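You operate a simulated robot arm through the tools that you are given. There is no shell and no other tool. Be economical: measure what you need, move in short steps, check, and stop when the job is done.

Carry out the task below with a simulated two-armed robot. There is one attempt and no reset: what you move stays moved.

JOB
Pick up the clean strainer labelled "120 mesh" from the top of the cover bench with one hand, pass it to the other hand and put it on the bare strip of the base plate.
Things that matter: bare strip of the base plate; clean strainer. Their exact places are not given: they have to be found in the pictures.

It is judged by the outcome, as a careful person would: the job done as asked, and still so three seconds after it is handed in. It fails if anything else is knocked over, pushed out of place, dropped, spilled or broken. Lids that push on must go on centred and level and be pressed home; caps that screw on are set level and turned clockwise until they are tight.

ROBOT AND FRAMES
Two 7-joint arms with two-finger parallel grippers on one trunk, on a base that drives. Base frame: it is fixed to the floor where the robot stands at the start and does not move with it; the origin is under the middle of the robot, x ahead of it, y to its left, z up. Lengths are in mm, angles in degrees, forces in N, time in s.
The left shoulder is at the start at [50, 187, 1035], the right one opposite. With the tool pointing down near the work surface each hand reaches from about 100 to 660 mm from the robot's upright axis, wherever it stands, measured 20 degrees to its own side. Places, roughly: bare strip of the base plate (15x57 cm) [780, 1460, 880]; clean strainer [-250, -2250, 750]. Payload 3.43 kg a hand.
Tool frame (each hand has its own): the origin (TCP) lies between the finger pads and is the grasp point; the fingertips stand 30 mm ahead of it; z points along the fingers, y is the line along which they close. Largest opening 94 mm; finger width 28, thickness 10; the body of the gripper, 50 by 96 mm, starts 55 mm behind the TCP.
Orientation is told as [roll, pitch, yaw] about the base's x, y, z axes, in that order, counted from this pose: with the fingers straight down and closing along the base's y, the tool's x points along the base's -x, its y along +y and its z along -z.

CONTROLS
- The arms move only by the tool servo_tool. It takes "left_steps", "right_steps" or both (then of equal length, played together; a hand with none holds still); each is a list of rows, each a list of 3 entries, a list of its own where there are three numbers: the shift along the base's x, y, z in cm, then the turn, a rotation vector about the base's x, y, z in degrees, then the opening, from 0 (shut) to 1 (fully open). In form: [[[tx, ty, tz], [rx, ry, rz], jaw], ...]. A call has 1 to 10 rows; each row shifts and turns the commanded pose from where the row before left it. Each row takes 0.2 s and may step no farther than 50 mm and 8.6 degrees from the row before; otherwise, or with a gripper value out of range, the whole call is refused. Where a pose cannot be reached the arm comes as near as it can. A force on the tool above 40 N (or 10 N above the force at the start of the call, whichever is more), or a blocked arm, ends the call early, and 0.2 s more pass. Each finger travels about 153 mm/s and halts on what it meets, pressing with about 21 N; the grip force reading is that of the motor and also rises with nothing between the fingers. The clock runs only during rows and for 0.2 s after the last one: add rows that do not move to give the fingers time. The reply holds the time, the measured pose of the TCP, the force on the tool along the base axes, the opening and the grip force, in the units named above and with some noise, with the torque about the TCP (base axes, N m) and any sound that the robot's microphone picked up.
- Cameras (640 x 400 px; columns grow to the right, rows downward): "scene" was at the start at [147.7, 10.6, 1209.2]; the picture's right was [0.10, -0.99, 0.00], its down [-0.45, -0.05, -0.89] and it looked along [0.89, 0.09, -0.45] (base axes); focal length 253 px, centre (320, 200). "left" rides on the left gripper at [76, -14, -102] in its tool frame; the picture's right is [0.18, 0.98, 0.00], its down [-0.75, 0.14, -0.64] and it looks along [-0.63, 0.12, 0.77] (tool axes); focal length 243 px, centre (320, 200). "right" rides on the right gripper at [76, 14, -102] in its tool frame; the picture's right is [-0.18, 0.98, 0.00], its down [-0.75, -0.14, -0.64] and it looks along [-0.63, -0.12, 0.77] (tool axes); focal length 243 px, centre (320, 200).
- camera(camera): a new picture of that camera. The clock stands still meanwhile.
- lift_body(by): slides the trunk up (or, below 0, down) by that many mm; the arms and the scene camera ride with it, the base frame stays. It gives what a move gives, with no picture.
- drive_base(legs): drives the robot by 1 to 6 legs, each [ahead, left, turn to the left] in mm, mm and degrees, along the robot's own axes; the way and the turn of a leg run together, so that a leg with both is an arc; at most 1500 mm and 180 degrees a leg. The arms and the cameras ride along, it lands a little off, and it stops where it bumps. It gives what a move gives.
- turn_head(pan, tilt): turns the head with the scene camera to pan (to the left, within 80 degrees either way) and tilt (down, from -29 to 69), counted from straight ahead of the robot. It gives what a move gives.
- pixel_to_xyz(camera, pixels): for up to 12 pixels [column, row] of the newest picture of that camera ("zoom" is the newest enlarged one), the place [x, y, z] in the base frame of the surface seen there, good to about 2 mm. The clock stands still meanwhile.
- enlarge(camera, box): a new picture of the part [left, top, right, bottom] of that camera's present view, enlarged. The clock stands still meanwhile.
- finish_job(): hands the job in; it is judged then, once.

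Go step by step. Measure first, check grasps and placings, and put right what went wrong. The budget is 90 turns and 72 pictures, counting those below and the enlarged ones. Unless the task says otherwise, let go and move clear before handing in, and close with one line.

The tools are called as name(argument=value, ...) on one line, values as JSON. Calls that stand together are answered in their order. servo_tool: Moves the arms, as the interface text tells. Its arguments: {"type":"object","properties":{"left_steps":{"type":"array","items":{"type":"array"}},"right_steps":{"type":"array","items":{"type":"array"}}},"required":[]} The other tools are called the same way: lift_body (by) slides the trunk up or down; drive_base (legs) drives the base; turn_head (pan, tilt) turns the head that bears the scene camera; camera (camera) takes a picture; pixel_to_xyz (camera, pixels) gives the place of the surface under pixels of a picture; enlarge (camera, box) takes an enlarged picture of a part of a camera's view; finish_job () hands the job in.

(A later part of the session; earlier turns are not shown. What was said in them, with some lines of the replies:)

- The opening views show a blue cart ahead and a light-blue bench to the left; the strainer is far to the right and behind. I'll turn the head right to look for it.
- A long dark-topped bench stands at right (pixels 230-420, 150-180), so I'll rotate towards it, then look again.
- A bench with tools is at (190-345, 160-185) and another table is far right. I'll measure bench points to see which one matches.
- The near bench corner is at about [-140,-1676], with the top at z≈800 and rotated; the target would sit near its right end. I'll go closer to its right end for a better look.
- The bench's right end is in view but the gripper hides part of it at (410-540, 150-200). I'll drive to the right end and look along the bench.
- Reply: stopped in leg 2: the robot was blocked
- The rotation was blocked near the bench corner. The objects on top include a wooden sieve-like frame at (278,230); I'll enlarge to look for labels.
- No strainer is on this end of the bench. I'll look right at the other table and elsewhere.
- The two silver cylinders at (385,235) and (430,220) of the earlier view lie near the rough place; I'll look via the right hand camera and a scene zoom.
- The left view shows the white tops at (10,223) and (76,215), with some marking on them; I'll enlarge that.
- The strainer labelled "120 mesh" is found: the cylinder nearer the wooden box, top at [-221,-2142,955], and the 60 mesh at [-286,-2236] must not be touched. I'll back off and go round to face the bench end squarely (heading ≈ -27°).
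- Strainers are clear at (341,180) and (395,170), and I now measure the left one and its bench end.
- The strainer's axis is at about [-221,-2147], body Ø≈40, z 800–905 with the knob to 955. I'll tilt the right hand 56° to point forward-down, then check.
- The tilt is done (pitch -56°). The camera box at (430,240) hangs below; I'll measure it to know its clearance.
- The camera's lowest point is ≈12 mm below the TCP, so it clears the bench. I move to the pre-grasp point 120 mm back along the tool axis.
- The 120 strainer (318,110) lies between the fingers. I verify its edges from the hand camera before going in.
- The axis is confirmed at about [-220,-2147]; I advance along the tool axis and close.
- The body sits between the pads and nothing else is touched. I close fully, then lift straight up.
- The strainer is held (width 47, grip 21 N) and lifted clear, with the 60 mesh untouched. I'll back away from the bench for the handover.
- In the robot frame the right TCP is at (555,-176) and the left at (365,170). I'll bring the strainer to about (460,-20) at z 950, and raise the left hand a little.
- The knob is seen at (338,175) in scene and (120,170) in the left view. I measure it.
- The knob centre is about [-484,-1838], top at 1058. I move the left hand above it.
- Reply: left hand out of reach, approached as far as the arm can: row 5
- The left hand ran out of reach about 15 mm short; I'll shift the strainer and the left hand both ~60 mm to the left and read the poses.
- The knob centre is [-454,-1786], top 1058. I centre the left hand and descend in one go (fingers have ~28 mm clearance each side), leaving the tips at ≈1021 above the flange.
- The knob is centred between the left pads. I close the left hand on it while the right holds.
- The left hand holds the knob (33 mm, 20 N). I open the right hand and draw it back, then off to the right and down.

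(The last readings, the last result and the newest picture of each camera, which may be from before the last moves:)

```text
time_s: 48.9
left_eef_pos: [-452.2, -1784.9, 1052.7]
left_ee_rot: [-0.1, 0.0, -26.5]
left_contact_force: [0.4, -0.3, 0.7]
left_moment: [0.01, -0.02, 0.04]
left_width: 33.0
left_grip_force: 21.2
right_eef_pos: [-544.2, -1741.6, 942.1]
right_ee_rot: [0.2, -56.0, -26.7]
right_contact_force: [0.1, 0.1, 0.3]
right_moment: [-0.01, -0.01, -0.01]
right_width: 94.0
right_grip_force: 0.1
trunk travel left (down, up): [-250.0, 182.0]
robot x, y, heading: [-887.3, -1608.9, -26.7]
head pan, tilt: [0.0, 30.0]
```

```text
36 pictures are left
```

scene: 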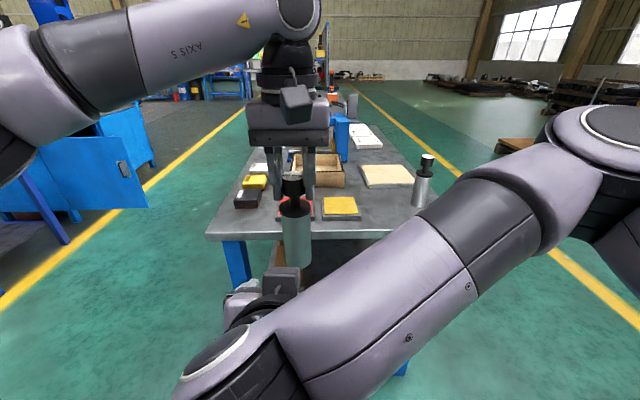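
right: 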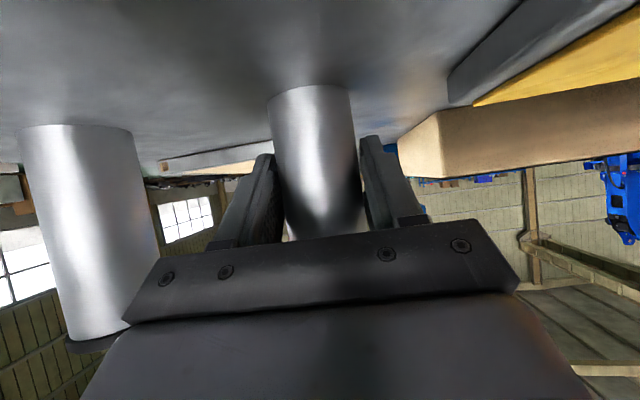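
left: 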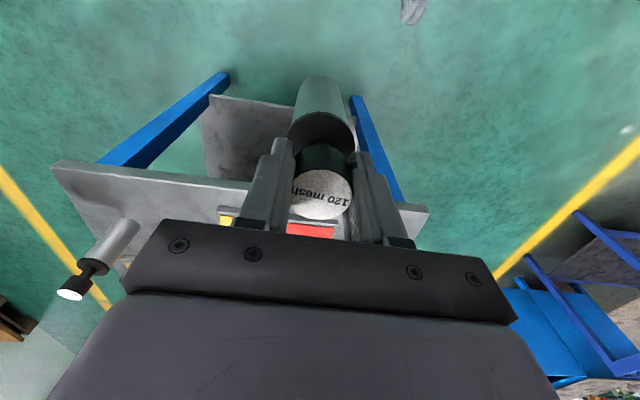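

The left hand alone now holds the strainer upright (295,225). I move the right hand off to the right and restore its downward posture.

servo_tool(right_steps=[[[-1.8, -3.6, 0], [0, 0, 0], 1], [[-1.8, -3.6, 0], [0, 0, 0], 1], [[-1.8, -3.6, 0], [0, 0, 0], 1], [[-1.8, -3.6, 1], [3.59, 7.15, 0], 1], [[-1.0, -2.0, 2], [3.59, 7.15, 0], 1], [[0, 0, 2], [3.59, 7.15, 0], 1], [[0, 0, 2], [3.59, 7.15, 0], 1], [[0, 0, 2], [3.59, 7.15, 0], 1], [[0, 0, 2], [3.59, 7.15, 0], 1], [[0, 0, 0], [3.59, 7.15, 0], 1]])

turn_head(pan=75, tilt=10)

camera(camera="scene")

```text
time_s: 51.1
left_eef_pos: [-452.0, -1786.3, 1052.6]
left_ee_rot: [0.0, 0.0, -26.5]
left_contact_force: [0.0, 0.0, -0.3]
left_moment: [0.02, -0.02, -0.01]
left_width: 33.1
left_grip_force: 21.1
right_eef_pos: [-625.5, -1906.3, 1050.8]
right_ee_rot: [0.2, 0.2, -26.5]
right_contact_force: [0.0, -0.8, 0.5]
right_moment: [0.0, 0.0, -0.02]
right_width: 93.9
right_grip_force: 0.1
trunk travel left (down, up): [-250.0, 182.0]
robot x, y, heading: [-885.8, -1609.2, -26.4]
head pan, tilt: [0.0, 30.0]
```

```text
time_s: 52.6
left_eef_pos: [-451.9, -1786.3, 1052.0]
left_ee_rot: [0.0, 0.1, -26.5]
left_contact_force: [0.5, 0.4, 0.3]
left_moment: [0.0, -0.02, 0.01]
left_width: 33.1
left_grip_force: 21.2
right_eef_pos: [-624.5, -1904.6, 1050.3]
right_ee_rot: [0.1, 0.0, -26.6]
right_contact_force: [-0.5, 0.5, 0.7]
right_moment: [-0.02, -0.01, -0.02]
right_width: 94.2
right_grip_force: 0.2
trunk travel left (down, up): [-250.0, 182.0]
robot x, y, heading: [-886.3, -1614.3, -26.4]
head pan, tilt: [75.0, 10.0]
```

```text
35 pictures are left
```

scene: 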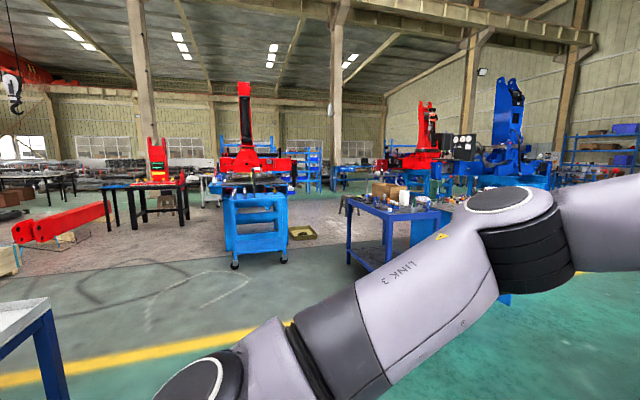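

The destination is the light-blue cart at (255,210). I'll turn left to face it and drive back near the starting point in open floor.

drive_base(legs=[[0, 0, 88], [1300, 0, 0]])

turn_head(pan=0, tilt=20)

camera(camera="scene")

```text
time_s: 62.9
left_eef_pos: [-85.3, -44.0, 1053.3]
left_ee_rot: [0.0, -0.1, 61.6]
left_contact_force: [-1.2, 0.0, -0.2]
left_moment: [0.0, -0.03, -0.02]
left_width: 33.3
left_grip_force: 21.0
right_eef_pos: [29.7, -219.6, 1051.1]
right_ee_rot: [0.1, 0.1, 61.5]
right_contact_force: [0.7, -0.1, 0.3]
right_moment: [-0.02, -0.02, -0.03]
right_width: 94.0
right_grip_force: 0.1
trunk travel left (down, up): [-250.0, 182.0]
robot x, y, heading: [-276.8, -466.9, 61.6]
head pan, tilt: [75.0, 10.0]
```

```text
time_s: 64.3
left_eef_pos: [-86.3, -44.6, 1052.9]
left_ee_rot: [0.0, 0.0, 61.6]
left_contact_force: [-0.1, -0.5, -0.1]
left_moment: [0.0, 0.02, -0.02]
left_width: 33.2
left_grip_force: 21.2
right_eef_pos: [29.6, -219.0, 1051.2]
right_ee_rot: [0.2, 0.0, 61.6]
right_contact_force: [0.4, 1.2, -0.4]
right_moment: [0.04, -0.01, 0.0]
right_width: 94.1
right_grip_force: 0.2
trunk travel left (down, up): [-250.0, 182.0]
robot x, y, heading: [-274.0, -472.5, 61.6]
head pan, tilt: [0.0, 20.0]
```

```text
34 pictures are left
```

scene: 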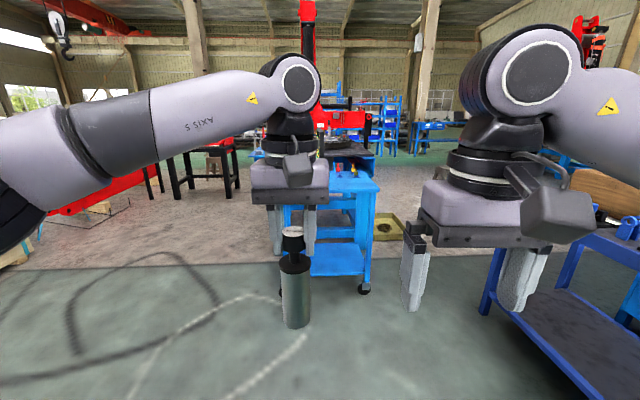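

The cart is partly hidden by the left hand. I measure a few visible cart points and zoom in.

pixel_to_xyz(camera="scene", pixels=[[375, 183], [355, 178], [365, 290], [345, 185], [283, 290], [340, 158], [500, 290]])

enlarge(camera="scene", box=[310, 90, 430, 190])

```text
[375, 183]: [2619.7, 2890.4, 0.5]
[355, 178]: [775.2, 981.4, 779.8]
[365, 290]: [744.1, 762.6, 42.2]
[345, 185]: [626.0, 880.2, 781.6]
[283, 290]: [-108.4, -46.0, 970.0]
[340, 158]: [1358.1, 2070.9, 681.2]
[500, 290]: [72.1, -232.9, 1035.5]
```

```text
4.00 times, centred on (370, 140) of scene
```

zoom: 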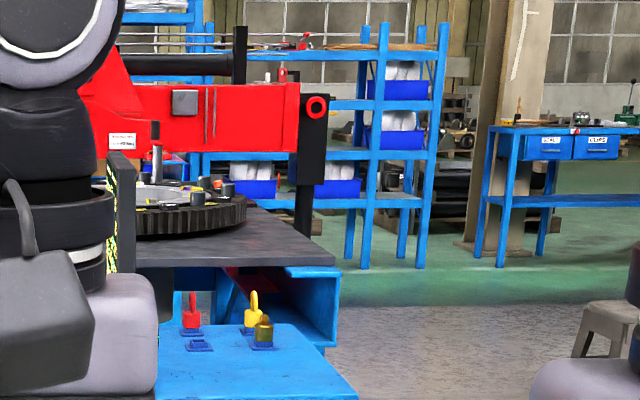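

The base plate is the dark table with the round gear behind the light-blue cart. I'll move closer and raise the trunk for a better view.

drive_base(legs=[[550, 0, 0], [0, 0, 25]])

lift_body(by=150)

turn_head(pan=-25, tilt=25)

camera(camera="scene")

```text
time_s: 68.8
left_eef_pos: [-22.6, 477.8, 1052.3]
left_ee_rot: [0.0, 0.0, 86.6]
left_contact_force: [-1.2, -0.2, -0.6]
left_moment: [-0.04, 0.02, 0.02]
left_width: 33.4
left_grip_force: 20.9
right_eef_pos: [153.8, 366.8, 1051.1]
right_ee_rot: [0.1, 0.0, 86.5]
right_contact_force: [0.5, 0.6, -0.3]
right_moment: [-0.01, 0.02, 0.01]
right_width: 93.8
right_grip_force: 0.0
trunk travel left (down, up): [-250.0, 182.0]
robot x, y, heading: [-18.2, 11.7, 86.4]
head pan, tilt: [0.0, 20.0]
```

```text
time_s: 70.5
left_eef_pos: [-23.6, 478.2, 1203.4]
left_ee_rot: [0.1, 0.1, 86.7]
left_contact_force: [-0.5, 0.9, -0.9]
left_moment: [-0.03, 0.01, -0.01]
left_width: 33.0
left_grip_force: 21.1
right_eef_pos: [155.0, 366.7, 1199.7]
right_ee_rot: [0.2, 0.0, 86.5]
right_contact_force: [-0.7, -0.3, -0.2]
right_moment: [-0.03, -0.03, 0.0]
right_width: 94.1
right_grip_force: 0.1
trunk travel left (down, up): [-400.0, 32.0]
robot x, y, heading: [-13.1, 12.1, 86.7]
head pan, tilt: [0.0, 20.0]
```

```text
time_s: 71.4
left_eef_pos: [-23.5, 478.2, 1201.1]
left_ee_rot: [0.1, 0.0, 86.6]
left_contact_force: [-0.4, 0.9, -0.7]
left_moment: [0.0, 0.02, 0.0]
left_width: 33.2
left_grip_force: 21.3
right_eef_pos: [153.4, 365.8, 1200.7]
right_ee_rot: [0.2, 0.0, 86.5]
right_contact_force: [-0.4, -0.9, 0.3]
right_moment: [0.01, 0.02, 0.0]
right_width: 93.8
right_grip_force: 0.1
trunk travel left (down, up): [-400.0, 32.0]
robot x, y, heading: [-12.0, 9.4, 86.7]
head pan, tilt: [-25.0, 25.0]
```

```text
32 pictures are left
```

scene: 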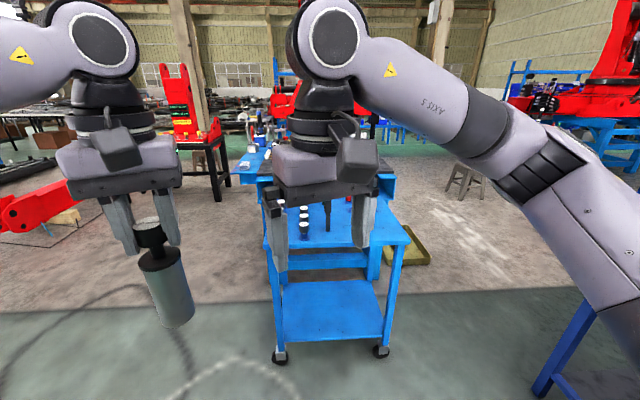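

The right hand hides the table; I turn the robot so the target falls between the hands.

drive_base(legs=[[0, 0, -20]])

turn_head(pan=-5, tilt=22)

camera(camera="scene")

```text
time_s: 72.9
left_eef_pos: [138.1, 451.6, 1201.5]
left_ee_rot: [0.0, 0.0, 66.6]
left_contact_force: [0.7, -0.2, -1.5]
left_moment: [0.01, 0.02, -0.02]
left_width: 32.8
left_grip_force: 21.1
right_eef_pos: [267.2, 287.4, 1201.3]
right_ee_rot: [0.2, 0.0, 66.5]
right_contact_force: [-1.1, -0.9, 1.0]
right_moment: [0.02, -0.01, 0.04]
right_width: 94.0
right_grip_force: 0.1
trunk travel left (down, up): [-400.0, 32.0]
robot x, y, heading: [-16.4, 10.9, 66.7]
head pan, tilt: [-25.0, 25.0]
```

```text
time_s: 73.7
left_eef_pos: [137.9, 452.7, 1202.6]
left_ee_rot: [0.1, -0.1, 66.5]
left_contact_force: [-0.2, 0.4, -0.1]
left_moment: [0.01, 0.01, 0.03]
left_width: 33.0
left_grip_force: 21.9
right_eef_pos: [265.0, 287.5, 1200.6]
right_ee_rot: [0.1, -0.1, 66.5]
right_contact_force: [-0.4, -0.2, 0.7]
right_moment: [-0.04, -0.04, 0.01]
right_width: 94.1
right_grip_force: 0.1
trunk travel left (down, up): [-400.0, 32.0]
robot x, y, heading: [-13.6, 2.5, 66.6]
head pan, tilt: [-5.0, 22.0]
```

```text
31 pictures are left
```

scene: 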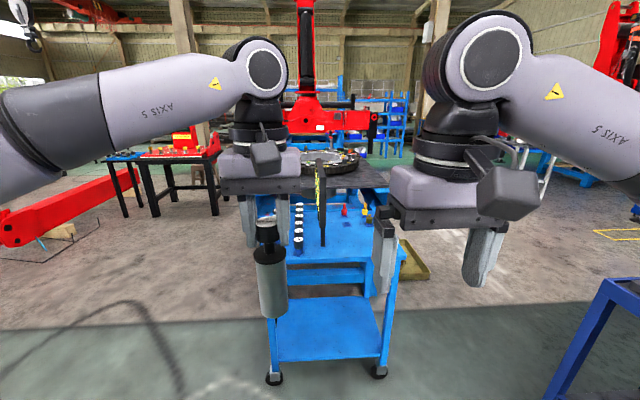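

enlarge(camera="scene", box=[250, 130, 410, 260])

pixel_to_xyz(camera="scene", pixels=[[345, 182], [370, 178], [380, 184], [315, 185], [320, 175], [335, 165], [298, 248], [397, 245], [362, 230], [340, 230], [290, 195], [384, 172]])

```text
3.08 times, centred on (330, 195) of scene
```

zoom: 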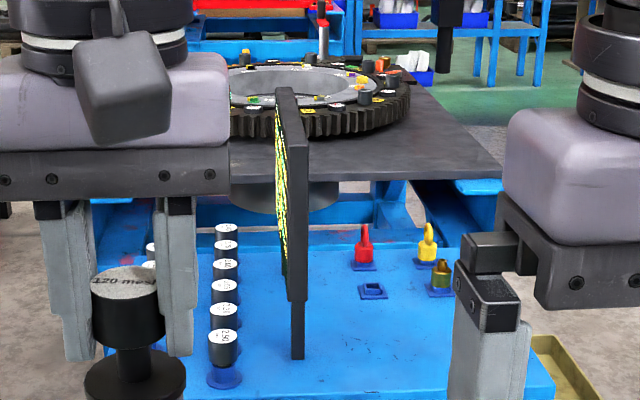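

```text
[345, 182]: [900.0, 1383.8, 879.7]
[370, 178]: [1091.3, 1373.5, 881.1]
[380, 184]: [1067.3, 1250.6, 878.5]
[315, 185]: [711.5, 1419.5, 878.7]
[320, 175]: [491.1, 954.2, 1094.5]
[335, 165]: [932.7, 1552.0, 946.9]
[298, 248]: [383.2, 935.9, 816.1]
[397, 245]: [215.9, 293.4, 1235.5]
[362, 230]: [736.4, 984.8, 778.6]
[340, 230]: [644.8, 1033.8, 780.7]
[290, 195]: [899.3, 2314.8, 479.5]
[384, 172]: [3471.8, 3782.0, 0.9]
```

The base plate is at z≈880 with its front edge running from [711,1420] towards [1067,1250]; the bare strip lies just inside that edge. The cart in front blocks a frontal approach, so I check the floor at both ends.

pixel_to_xyz(camera="scene", pixels=[[415, 250], [430, 278], [405, 280], [215, 200], [130, 212], [215, 230], [130, 190], [600, 290], [405, 262], [380, 375], [272, 380], [230, 290]])

```text
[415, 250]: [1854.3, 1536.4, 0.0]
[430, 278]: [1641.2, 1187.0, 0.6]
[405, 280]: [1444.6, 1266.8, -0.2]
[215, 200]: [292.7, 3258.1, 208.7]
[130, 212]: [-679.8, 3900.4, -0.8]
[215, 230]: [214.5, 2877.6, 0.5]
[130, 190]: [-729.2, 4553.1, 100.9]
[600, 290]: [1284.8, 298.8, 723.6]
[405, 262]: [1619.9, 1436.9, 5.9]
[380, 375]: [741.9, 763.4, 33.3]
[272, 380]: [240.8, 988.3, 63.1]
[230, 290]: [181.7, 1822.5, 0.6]
```

The right side is blocked by the floor tray, but the left side is open ([181,1822,0] is floor). I go around to the left end and face along the strip (heading -25°).

drive_base(legs=[[690, 663, 0], [700, 225, 0], [0, 0, -91]])

turn_head(pan=-5, tilt=28)

camera(camera="scene")

```text
time_s: 87.4
left_eef_pos: [165.1, 1490.1, 1201.6]
left_ee_rot: [0.0, 0.0, -23.2]
left_contact_force: [0.5, 0.1, -0.8]
left_moment: [0.03, 0.01, -0.03]
left_width: 33.2
left_grip_force: 20.9
right_eef_pos: [0.4, 1361.8, 1200.0]
right_ee_rot: [0.3, 0.0, -23.3]
right_contact_force: [-0.7, -0.2, 0.6]
right_moment: [0.04, 0.0, 0.03]
right_width: 94.1
right_grip_force: 0.0
trunk travel left (down, up): [-400.0, 32.0]
robot x, y, heading: [-277.6, 1636.2, -23.2]
head pan, tilt: [-5.0, 22.0]
```

```text
time_s: 88.1
left_eef_pos: [165.7, 1490.4, 1202.9]
left_ee_rot: [0.0, 0.0, -23.2]
left_contact_force: [0.3, -0.2, -0.5]
left_moment: [0.02, 0.04, -0.01]
left_width: 33.1
left_grip_force: 21.1
right_eef_pos: [-0.2, 1361.3, 1200.9]
right_ee_rot: [0.1, 0.1, -23.3]
right_contact_force: [-0.5, 0.3, -0.4]
right_moment: [0.03, 0.01, 0.01]
right_width: 94.1
right_grip_force: 0.1
trunk travel left (down, up): [-400.0, 32.0]
robot x, y, heading: [-278.7, 1644.1, -23.1]
head pan, tilt: [-5.0, 28.0]
```

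```text
29 pictures are left
```

scene: 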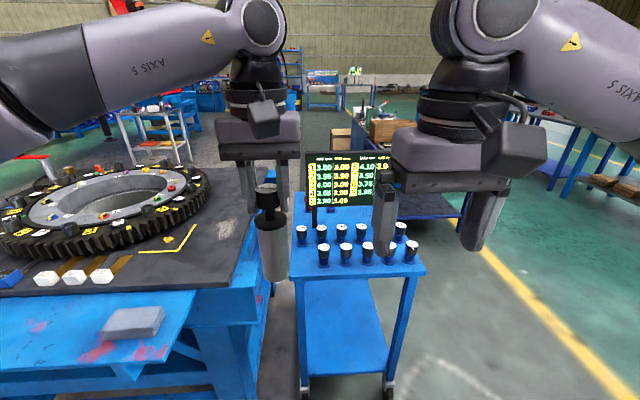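

I see the dark base plate with the gear, a yellow L-mark at (170,240), and a bare strip along its right edge near (215,250). I enlarge and measure.

enlarge(camera="scene", box=[100, 150, 300, 320])

pixel_to_xyz(camera="scene", pixels=[[228, 288], [200, 280], [215, 250], [225, 230], [248, 250], [205, 210], [140, 251], [195, 225], [180, 250], [180, 300], [240, 200], [130, 320]])

```text
2.35 times, centred on (200, 235) of scene
```

zoom: 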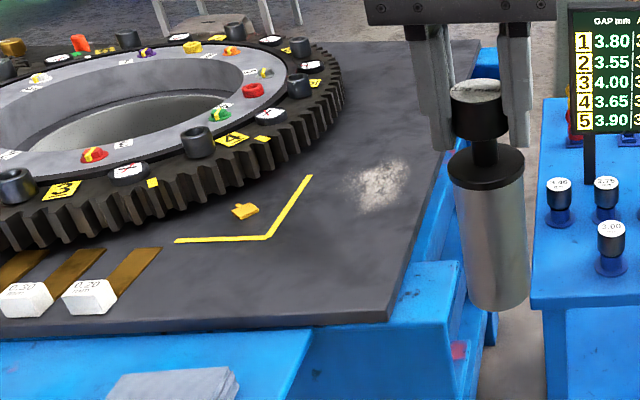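

```text
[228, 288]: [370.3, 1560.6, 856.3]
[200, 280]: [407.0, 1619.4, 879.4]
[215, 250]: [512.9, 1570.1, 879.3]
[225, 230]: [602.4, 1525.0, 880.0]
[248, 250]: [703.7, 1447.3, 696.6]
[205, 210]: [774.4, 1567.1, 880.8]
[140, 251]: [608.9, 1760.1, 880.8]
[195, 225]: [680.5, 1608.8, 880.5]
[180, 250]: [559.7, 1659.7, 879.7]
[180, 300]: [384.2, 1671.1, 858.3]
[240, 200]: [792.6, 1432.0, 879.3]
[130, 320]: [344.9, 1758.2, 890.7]
```

The plate's left-front corner is about [385,1563,880]; the L-mark is 160 mm inward, so the strip spans roughly 117–687 mm from that end. I check what sticks out in front of the robot.

pixel_to_xyz(camera="scene", pixels=[[10, 368], [120, 362], [160, 335], [190, 296], [225, 300], [240, 350], [260, 320], [200, 375], [100, 385], [293, 285], [304, 370], [5, 345]])

turn_head(pan=15, tilt=50)

camera(camera="scene")

```text
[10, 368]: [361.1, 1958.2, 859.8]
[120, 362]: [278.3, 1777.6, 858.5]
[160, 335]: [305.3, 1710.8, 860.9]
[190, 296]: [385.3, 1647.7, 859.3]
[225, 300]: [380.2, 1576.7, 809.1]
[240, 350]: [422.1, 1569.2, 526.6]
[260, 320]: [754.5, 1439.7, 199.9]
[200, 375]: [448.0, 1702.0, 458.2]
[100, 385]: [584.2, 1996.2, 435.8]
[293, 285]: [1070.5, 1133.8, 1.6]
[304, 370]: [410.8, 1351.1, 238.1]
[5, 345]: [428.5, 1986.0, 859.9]
```

```text
time_s: 89.0
left_eef_pos: [164.6, 1490.8, 1202.4]
left_ee_rot: [0.0, 0.0, -23.2]
left_contact_force: [-0.1, -0.4, -0.5]
left_moment: [0.0, 0.04, -0.02]
left_width: 33.0
left_grip_force: 21.3
right_eef_pos: [0.3, 1361.7, 1199.0]
right_ee_rot: [0.0, 0.0, -23.4]
right_contact_force: [-0.4, 0.2, -0.7]
right_moment: [0.04, 0.02, -0.01]
right_width: 94.0
right_grip_force: 0.0
trunk travel left (down, up): [-400.0, 32.0]
robot x, y, heading: [-278.8, 1637.9, -23.5]
head pan, tilt: [15.0, 50.0]
```

```text
27 pictures are left
```

scene: 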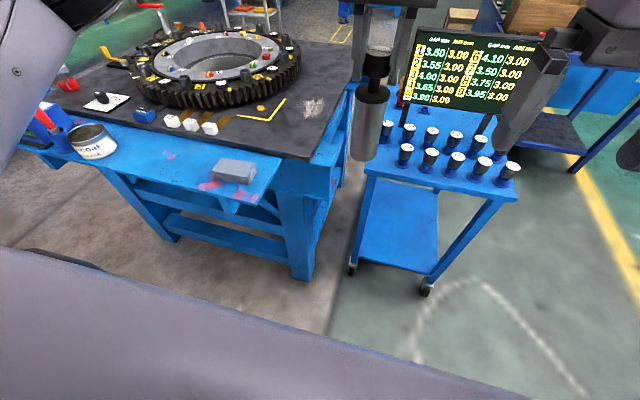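

A shelf with a cloth, can and other things juts out on the left, so I'll slip in to its right, beside the corner. I check the display's place first.

pixel_to_xyz(camera="scene", pixels=[[425, 40], [420, 100], [495, 110], [510, 45], [408, 155], [505, 175], [270, 195], [235, 172]])

```text
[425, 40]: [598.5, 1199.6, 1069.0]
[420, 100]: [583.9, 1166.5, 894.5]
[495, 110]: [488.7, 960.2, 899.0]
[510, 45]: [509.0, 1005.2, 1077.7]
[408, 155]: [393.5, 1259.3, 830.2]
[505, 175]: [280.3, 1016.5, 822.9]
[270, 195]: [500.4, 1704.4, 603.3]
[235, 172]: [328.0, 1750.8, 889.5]
```

The display stands 345 mm in, clear of both hands after the move. I drive ahead 325 mm.

drive_base(legs=[[0, 0, -1.2], [320, -22, 0]])

turn_head(pan=25, tilt=45)

camera(camera="scene")

```text
time_s: 91.5
left_eef_pos: [443.0, 1329.6, 1202.1]
left_ee_rot: [0.0, 0.1, -24.5]
left_contact_force: [0.1, -1.1, -1.0]
left_moment: [-0.01, 0.01, 0.02]
left_width: 33.0
left_grip_force: 21.2
right_eef_pos: [277.1, 1202.7, 1201.3]
right_ee_rot: [0.0, 0.0, -24.6]
right_contact_force: [0.8, 0.3, -0.5]
right_moment: [-0.02, 0.03, 0.03]
right_width: 93.9
right_grip_force: 0.1
trunk travel left (down, up): [-400.0, 32.0]
robot x, y, heading: [2.3, 1487.5, -24.5]
head pan, tilt: [15.0, 50.0]
```

```text
time_s: 92.2
left_eef_pos: [444.1, 1328.0, 1201.9]
left_ee_rot: [0.0, -0.1, -24.5]
left_contact_force: [-0.1, -0.1, -1.3]
left_moment: [-0.07, 0.02, 0.02]
left_width: 33.0
left_grip_force: 21.1
right_eef_pos: [275.6, 1202.9, 1200.0]
right_ee_rot: [0.1, 0.0, -24.6]
right_contact_force: [0.4, -0.2, -0.2]
right_moment: [-0.03, -0.02, 0.0]
right_width: 94.2
right_grip_force: 0.1
trunk travel left (down, up): [-400.0, 32.0]
robot x, y, heading: [1.2, 1487.6, -24.3]
head pan, tilt: [25.0, 45.0]
```

```text
26 pictures are left
```

scene: 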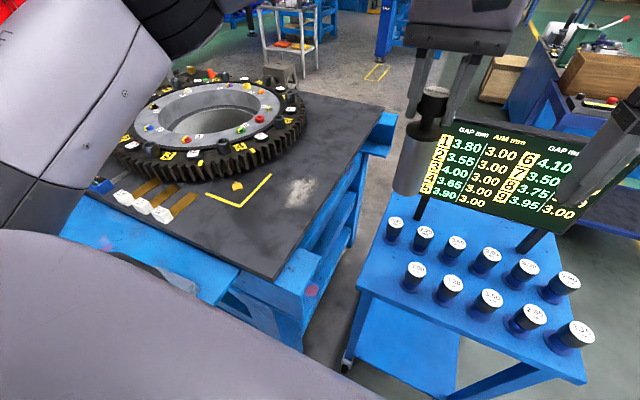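

Clear view of the strip between the yellow L (240,207) and the plate's right edge (277,278)–(382,108). I measure it.

pixel_to_xyz(camera="scene", pixels=[[275, 276], [330, 190], [380, 112], [240, 206], [270, 176], [300, 190], [290, 205], [310, 170], [345, 115], [300, 115]])

```text
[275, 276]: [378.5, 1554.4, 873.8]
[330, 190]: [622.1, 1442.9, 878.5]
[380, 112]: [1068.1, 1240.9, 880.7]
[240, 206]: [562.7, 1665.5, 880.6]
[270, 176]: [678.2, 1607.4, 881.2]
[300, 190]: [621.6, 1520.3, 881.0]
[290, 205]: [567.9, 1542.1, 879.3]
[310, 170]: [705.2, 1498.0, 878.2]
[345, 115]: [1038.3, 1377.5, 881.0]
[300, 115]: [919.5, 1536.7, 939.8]
```

I choose the spot [606,1533] (215 mm along, 72 mm in from the edge), within the strip and clear of the L-mark. I move the left hand above it at the present height.

servo_tool(left_steps=[[[2.7, 3.42, 0], [0, 0, 0], 0], [[2.7, 3.42, 0], [0, 0, 0], 0], [[2.7, 3.42, 0], [0, 0, 0], 0], [[2.7, 3.42, 0], [0, 0, 0], 0], [[2.7, 3.42, 0], [0, 0, 0], 0], [[2.7, 3.4, 0], [0, 0, 0], 0], [[0, 0, 0], [0, 0, 0], 0]])

camera(camera="scene")

camera(camera="left")

```text
time_s: 93.8
left_eef_pos: [606.6, 1533.3, 1203.7]
left_ee_rot: [0.0, 0.0, -24.5]
left_contact_force: [0.1, 0.4, -0.4]
left_moment: [-0.02, -0.01, -0.01]
left_width: 33.0
left_grip_force: 20.9
right_eef_pos: [275.6, 1203.1, 1200.5]
right_ee_rot: [0.2, -0.1, -24.6]
right_contact_force: [0.5, 0.6, 0.5]
right_moment: [-0.01, -0.02, 0.02]
right_width: 94.1
right_grip_force: 0.0
trunk travel left (down, up): [-400.0, 32.0]
robot x, y, heading: [1.8, 1487.9, -24.5]
head pan, tilt: [25.0, 45.0]
```

```text
25 pictures are left
```

scene: 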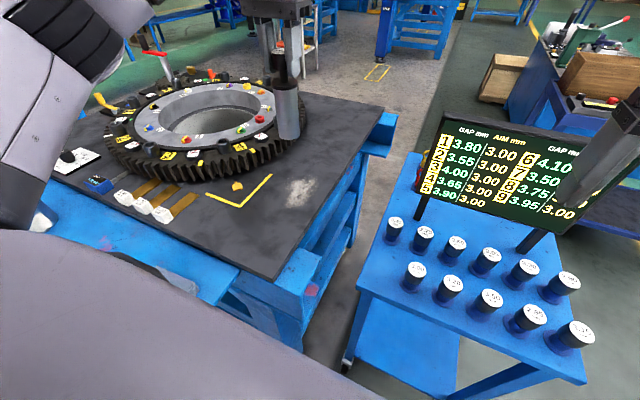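

```text
24 pictures are left
```

left: 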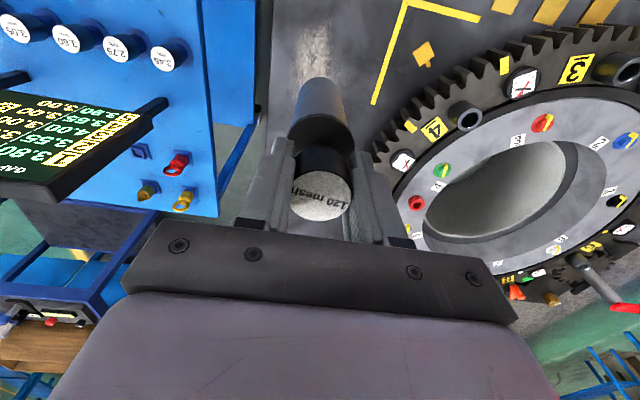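

The strainer hangs right over the strip. I lower it to about 4 mm above the plate.

servo_tool(left_steps=[[[0, 0, -3.5], [0, 0, 0], 0], [[0, 0, -3.5], [0, 0, 0], 0], [[0, 0, -3.5], [0, 0, 0], 0], [[0, 0, -3.5], [0, 0, 0], 0], [[0, 0, -2], [0, 0, 0], 0], [[0, 0, -0.7], [0, 0, 0], 0], [[0, 0, 0], [0, 0, 0], 0]])

camera(camera="scene")

enlarge(camera="scene", box=[220, 80, 380, 230])

```text
time_s: 95.4
left_eef_pos: [604.7, 1533.6, 1035.9]
left_ee_rot: [0.0, -0.1, -24.5]
left_contact_force: [0.1, -0.3, -1.1]
left_moment: [-0.01, -0.01, -0.01]
left_width: 32.9
left_grip_force: 21.0
right_eef_pos: [275.8, 1203.5, 1199.8]
right_ee_rot: [0.0, -0.2, -24.6]
right_contact_force: [0.4, -0.2, -0.1]
right_moment: [0.0, -0.02, -0.02]
right_width: 94.0
right_grip_force: 0.1
trunk travel left (down, up): [-400.0, 32.0]
robot x, y, heading: [-0.3, 1485.0, -24.5]
head pan, tilt: [25.0, 45.0]
```

```text
23 pictures are left
```

scene: 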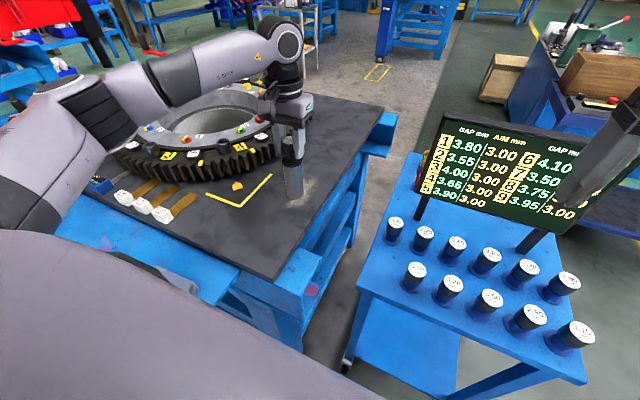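

```text
2.67 times, centred on (300, 155) of scene
```

zoom: 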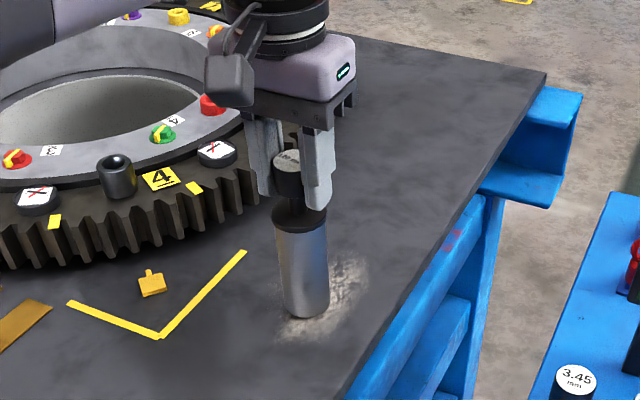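

The strainer is upright about 7 mm above the flat strip (patch measured flat at z≈880). I lower slowly until contact.

servo_tool(left_steps=[[[0, 0, -0.3], [0, 0, 0], 0], [[0, 0, -0.2], [0, 0, 0], 0], [[0, 0, -0.1], [0, 0, 0], 0], [[0, 0, 0], [0, 0, 0], 0]])

```text
time_s: 96.4
left_eef_pos: [605.7, 1533.0, 1029.5]
left_ee_rot: [0.0, 0.0, -24.5]
left_contact_force: [0.9, 0.9, 1.8]
left_moment: [0.09, 0.02, -0.03]
left_width: 32.9
left_grip_force: 20.8
right_eef_pos: [274.7, 1202.6, 1201.4]
right_ee_rot: [0.1, 0.0, -24.6]
right_contact_force: [0.0, -0.4, 0.0]
right_moment: [0.0, 0.02, -0.01]
right_width: 93.7
right_grip_force: 0.0
trunk travel left (down, up): [-400.0, 32.0]
robot x, y, heading: [6.1, 1486.3, -24.6]
head pan, tilt: [25.0, 45.0]
```

Force along z turned to +1.8 N, hinting at first contact. I ease down 2 mm more to confirm.

servo_tool(left_steps=[[[0, 0, -0.1], [0, 0, 0], 0], [[0, 0, -0.1], [0, 0, 0], 0], [[0, 0, 0], [0, 0, 0], 0]])

enlarge(camera="scene", box=[250, 110, 350, 220])

```text
time_s: 97.2
left_eef_pos: [604.8, 1533.6, 1028.3]
left_ee_rot: [0.0, -0.1, -24.6]
left_contact_force: [1.0, 2.0, 12.9]
left_moment: [0.28, 0.06, -0.01]
left_width: 33.1
left_grip_force: 21.2
right_eef_pos: [274.8, 1202.5, 1200.9]
right_ee_rot: [0.1, -0.1, -24.7]
right_contact_force: [-0.9, -0.5, -0.4]
right_moment: [0.04, 0.01, -0.03]
right_width: 93.9
right_grip_force: 0.1
trunk travel left (down, up): [-400.0, 32.0]
robot x, y, heading: [1.2, 1485.1, -24.5]
head pan, tilt: [25.0, 45.0]
```

```text
3.64 times, centred on (300, 165) of scene
```

zoom: 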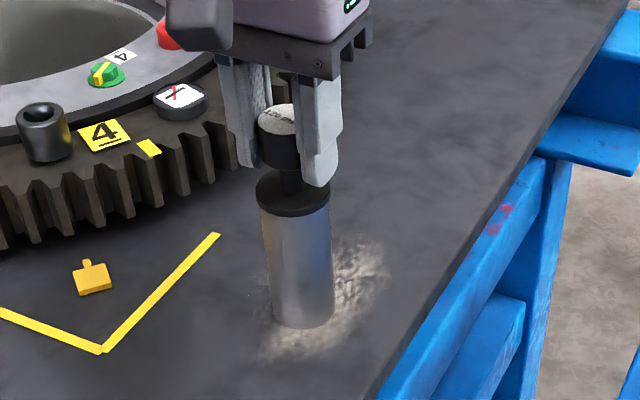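

Firm contact at 13 N, upright, on the strip. I relax 1 mm, open the hand, and rise straight up.

servo_tool(left_steps=[[[0, 0, 0.1], [0, 0, 0], 0], [[0, 0, 0], [0, 0, 0], 0.4], [[0, 0, 0], [0, 0, 0], 0.5], [[0, 0, 0], [0, 0, 0], 0.7], [[0, 0, 0], [0, 0, 0], 0.9], [[0, 0, 0], [0, 0, 0], 0.9]])

camera(camera="left")

```text
time_s: 98.6
left_eef_pos: [604.0, 1534.2, 1029.0]
left_ee_rot: [0.0, 0.0, -24.6]
left_contact_force: [-0.4, -0.5, 0.0]
left_moment: [-0.01, 0.02, 0.01]
left_width: 84.5
left_grip_force: 0.1
right_eef_pos: [276.0, 1202.5, 1201.1]
right_ee_rot: [0.1, 0.0, -24.6]
right_contact_force: [0.0, -0.7, -0.4]
right_moment: [0.01, -0.03, 0.0]
right_width: 93.8
right_grip_force: 0.0
trunk travel left (down, up): [-400.0, 32.0]
robot x, y, heading: [5.2, 1488.8, -24.7]
head pan, tilt: [25.0, 45.0]
```

```text
20 pictures are left
```

left: 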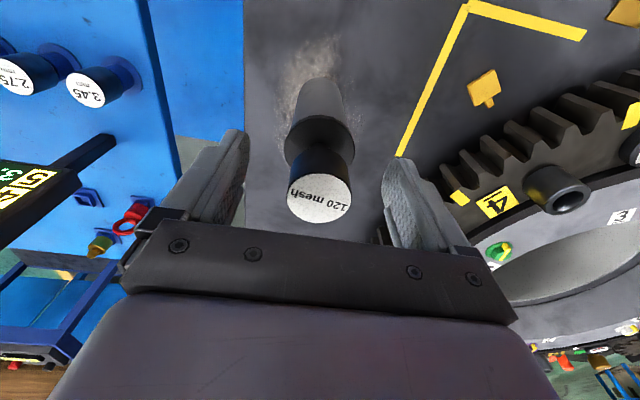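

The strainer stands free between the open fingers. I raise the hand clear and check.

servo_tool(left_steps=[[[0, 0, 2], [0, 0, 0], 0.9], [[0, 0, 3.5], [0, 0, 0], 0.9], [[0, 0, 4], [0, 0, 0], 0.9], [[0, 0, 4], [0, 0, 0], 0.9], [[0, 0, 3.5], [0, 0, 0], 0.9], [[-3, -3.4, 0], [0, 0, 0], 0.9], [[-3, -3.4, 0], [0, 0, 0], 0.9], [[-3, -3.4, 0], [0, 0, 0], 0.9], [[0, 0, 0], [0, 0, 0], 0.9]])

camera(camera="scene")

pixel_to_xyz(camera="scene", pixels=[[288, 142], [295, 185], [290, 165]])

```text
time_s: 100.6
left_eef_pos: [515.0, 1432.1, 1199.2]
left_ee_rot: [0.0, 0.0, -24.5]
left_contact_force: [0.2, -0.1, 0.0]
left_moment: [0.01, -0.05, -0.03]
left_width: 84.6
left_grip_force: 0.0
right_eef_pos: [276.0, 1204.2, 1201.5]
right_ee_rot: [0.1, 0.0, -24.6]
right_contact_force: [0.1, 0.1, 0.4]
right_moment: [0.03, 0.0, 0.01]
right_width: 93.9
right_grip_force: 0.1
trunk travel left (down, up): [-400.0, 32.0]
robot x, y, heading: [0.1, 1490.6, -24.6]
head pan, tilt: [25.0, 45.0]
```

```text
19 pictures are left
```

scene: 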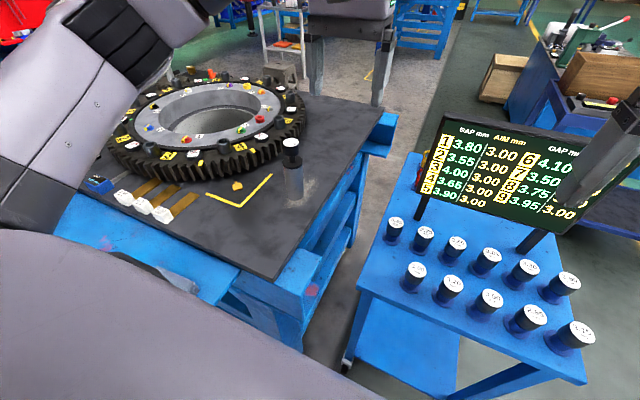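

```text
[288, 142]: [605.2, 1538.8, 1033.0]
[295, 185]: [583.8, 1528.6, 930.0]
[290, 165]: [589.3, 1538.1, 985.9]
```

The "120 mesh" strainer stands upright on the bare strip at about [605,1535], knob top near z 1035; both hands are clear and nothing else has moved. I hand the job in.

finish_job()

```text
The job is handed in.
```

I picked up the "120 mesh" strainer with the right hand, passed it to the left, and stood it upright on the bare strip of the base plate. I let go and moved clear before handing in. The spot has a pale, worn or dusty-looking patch that measured flat.
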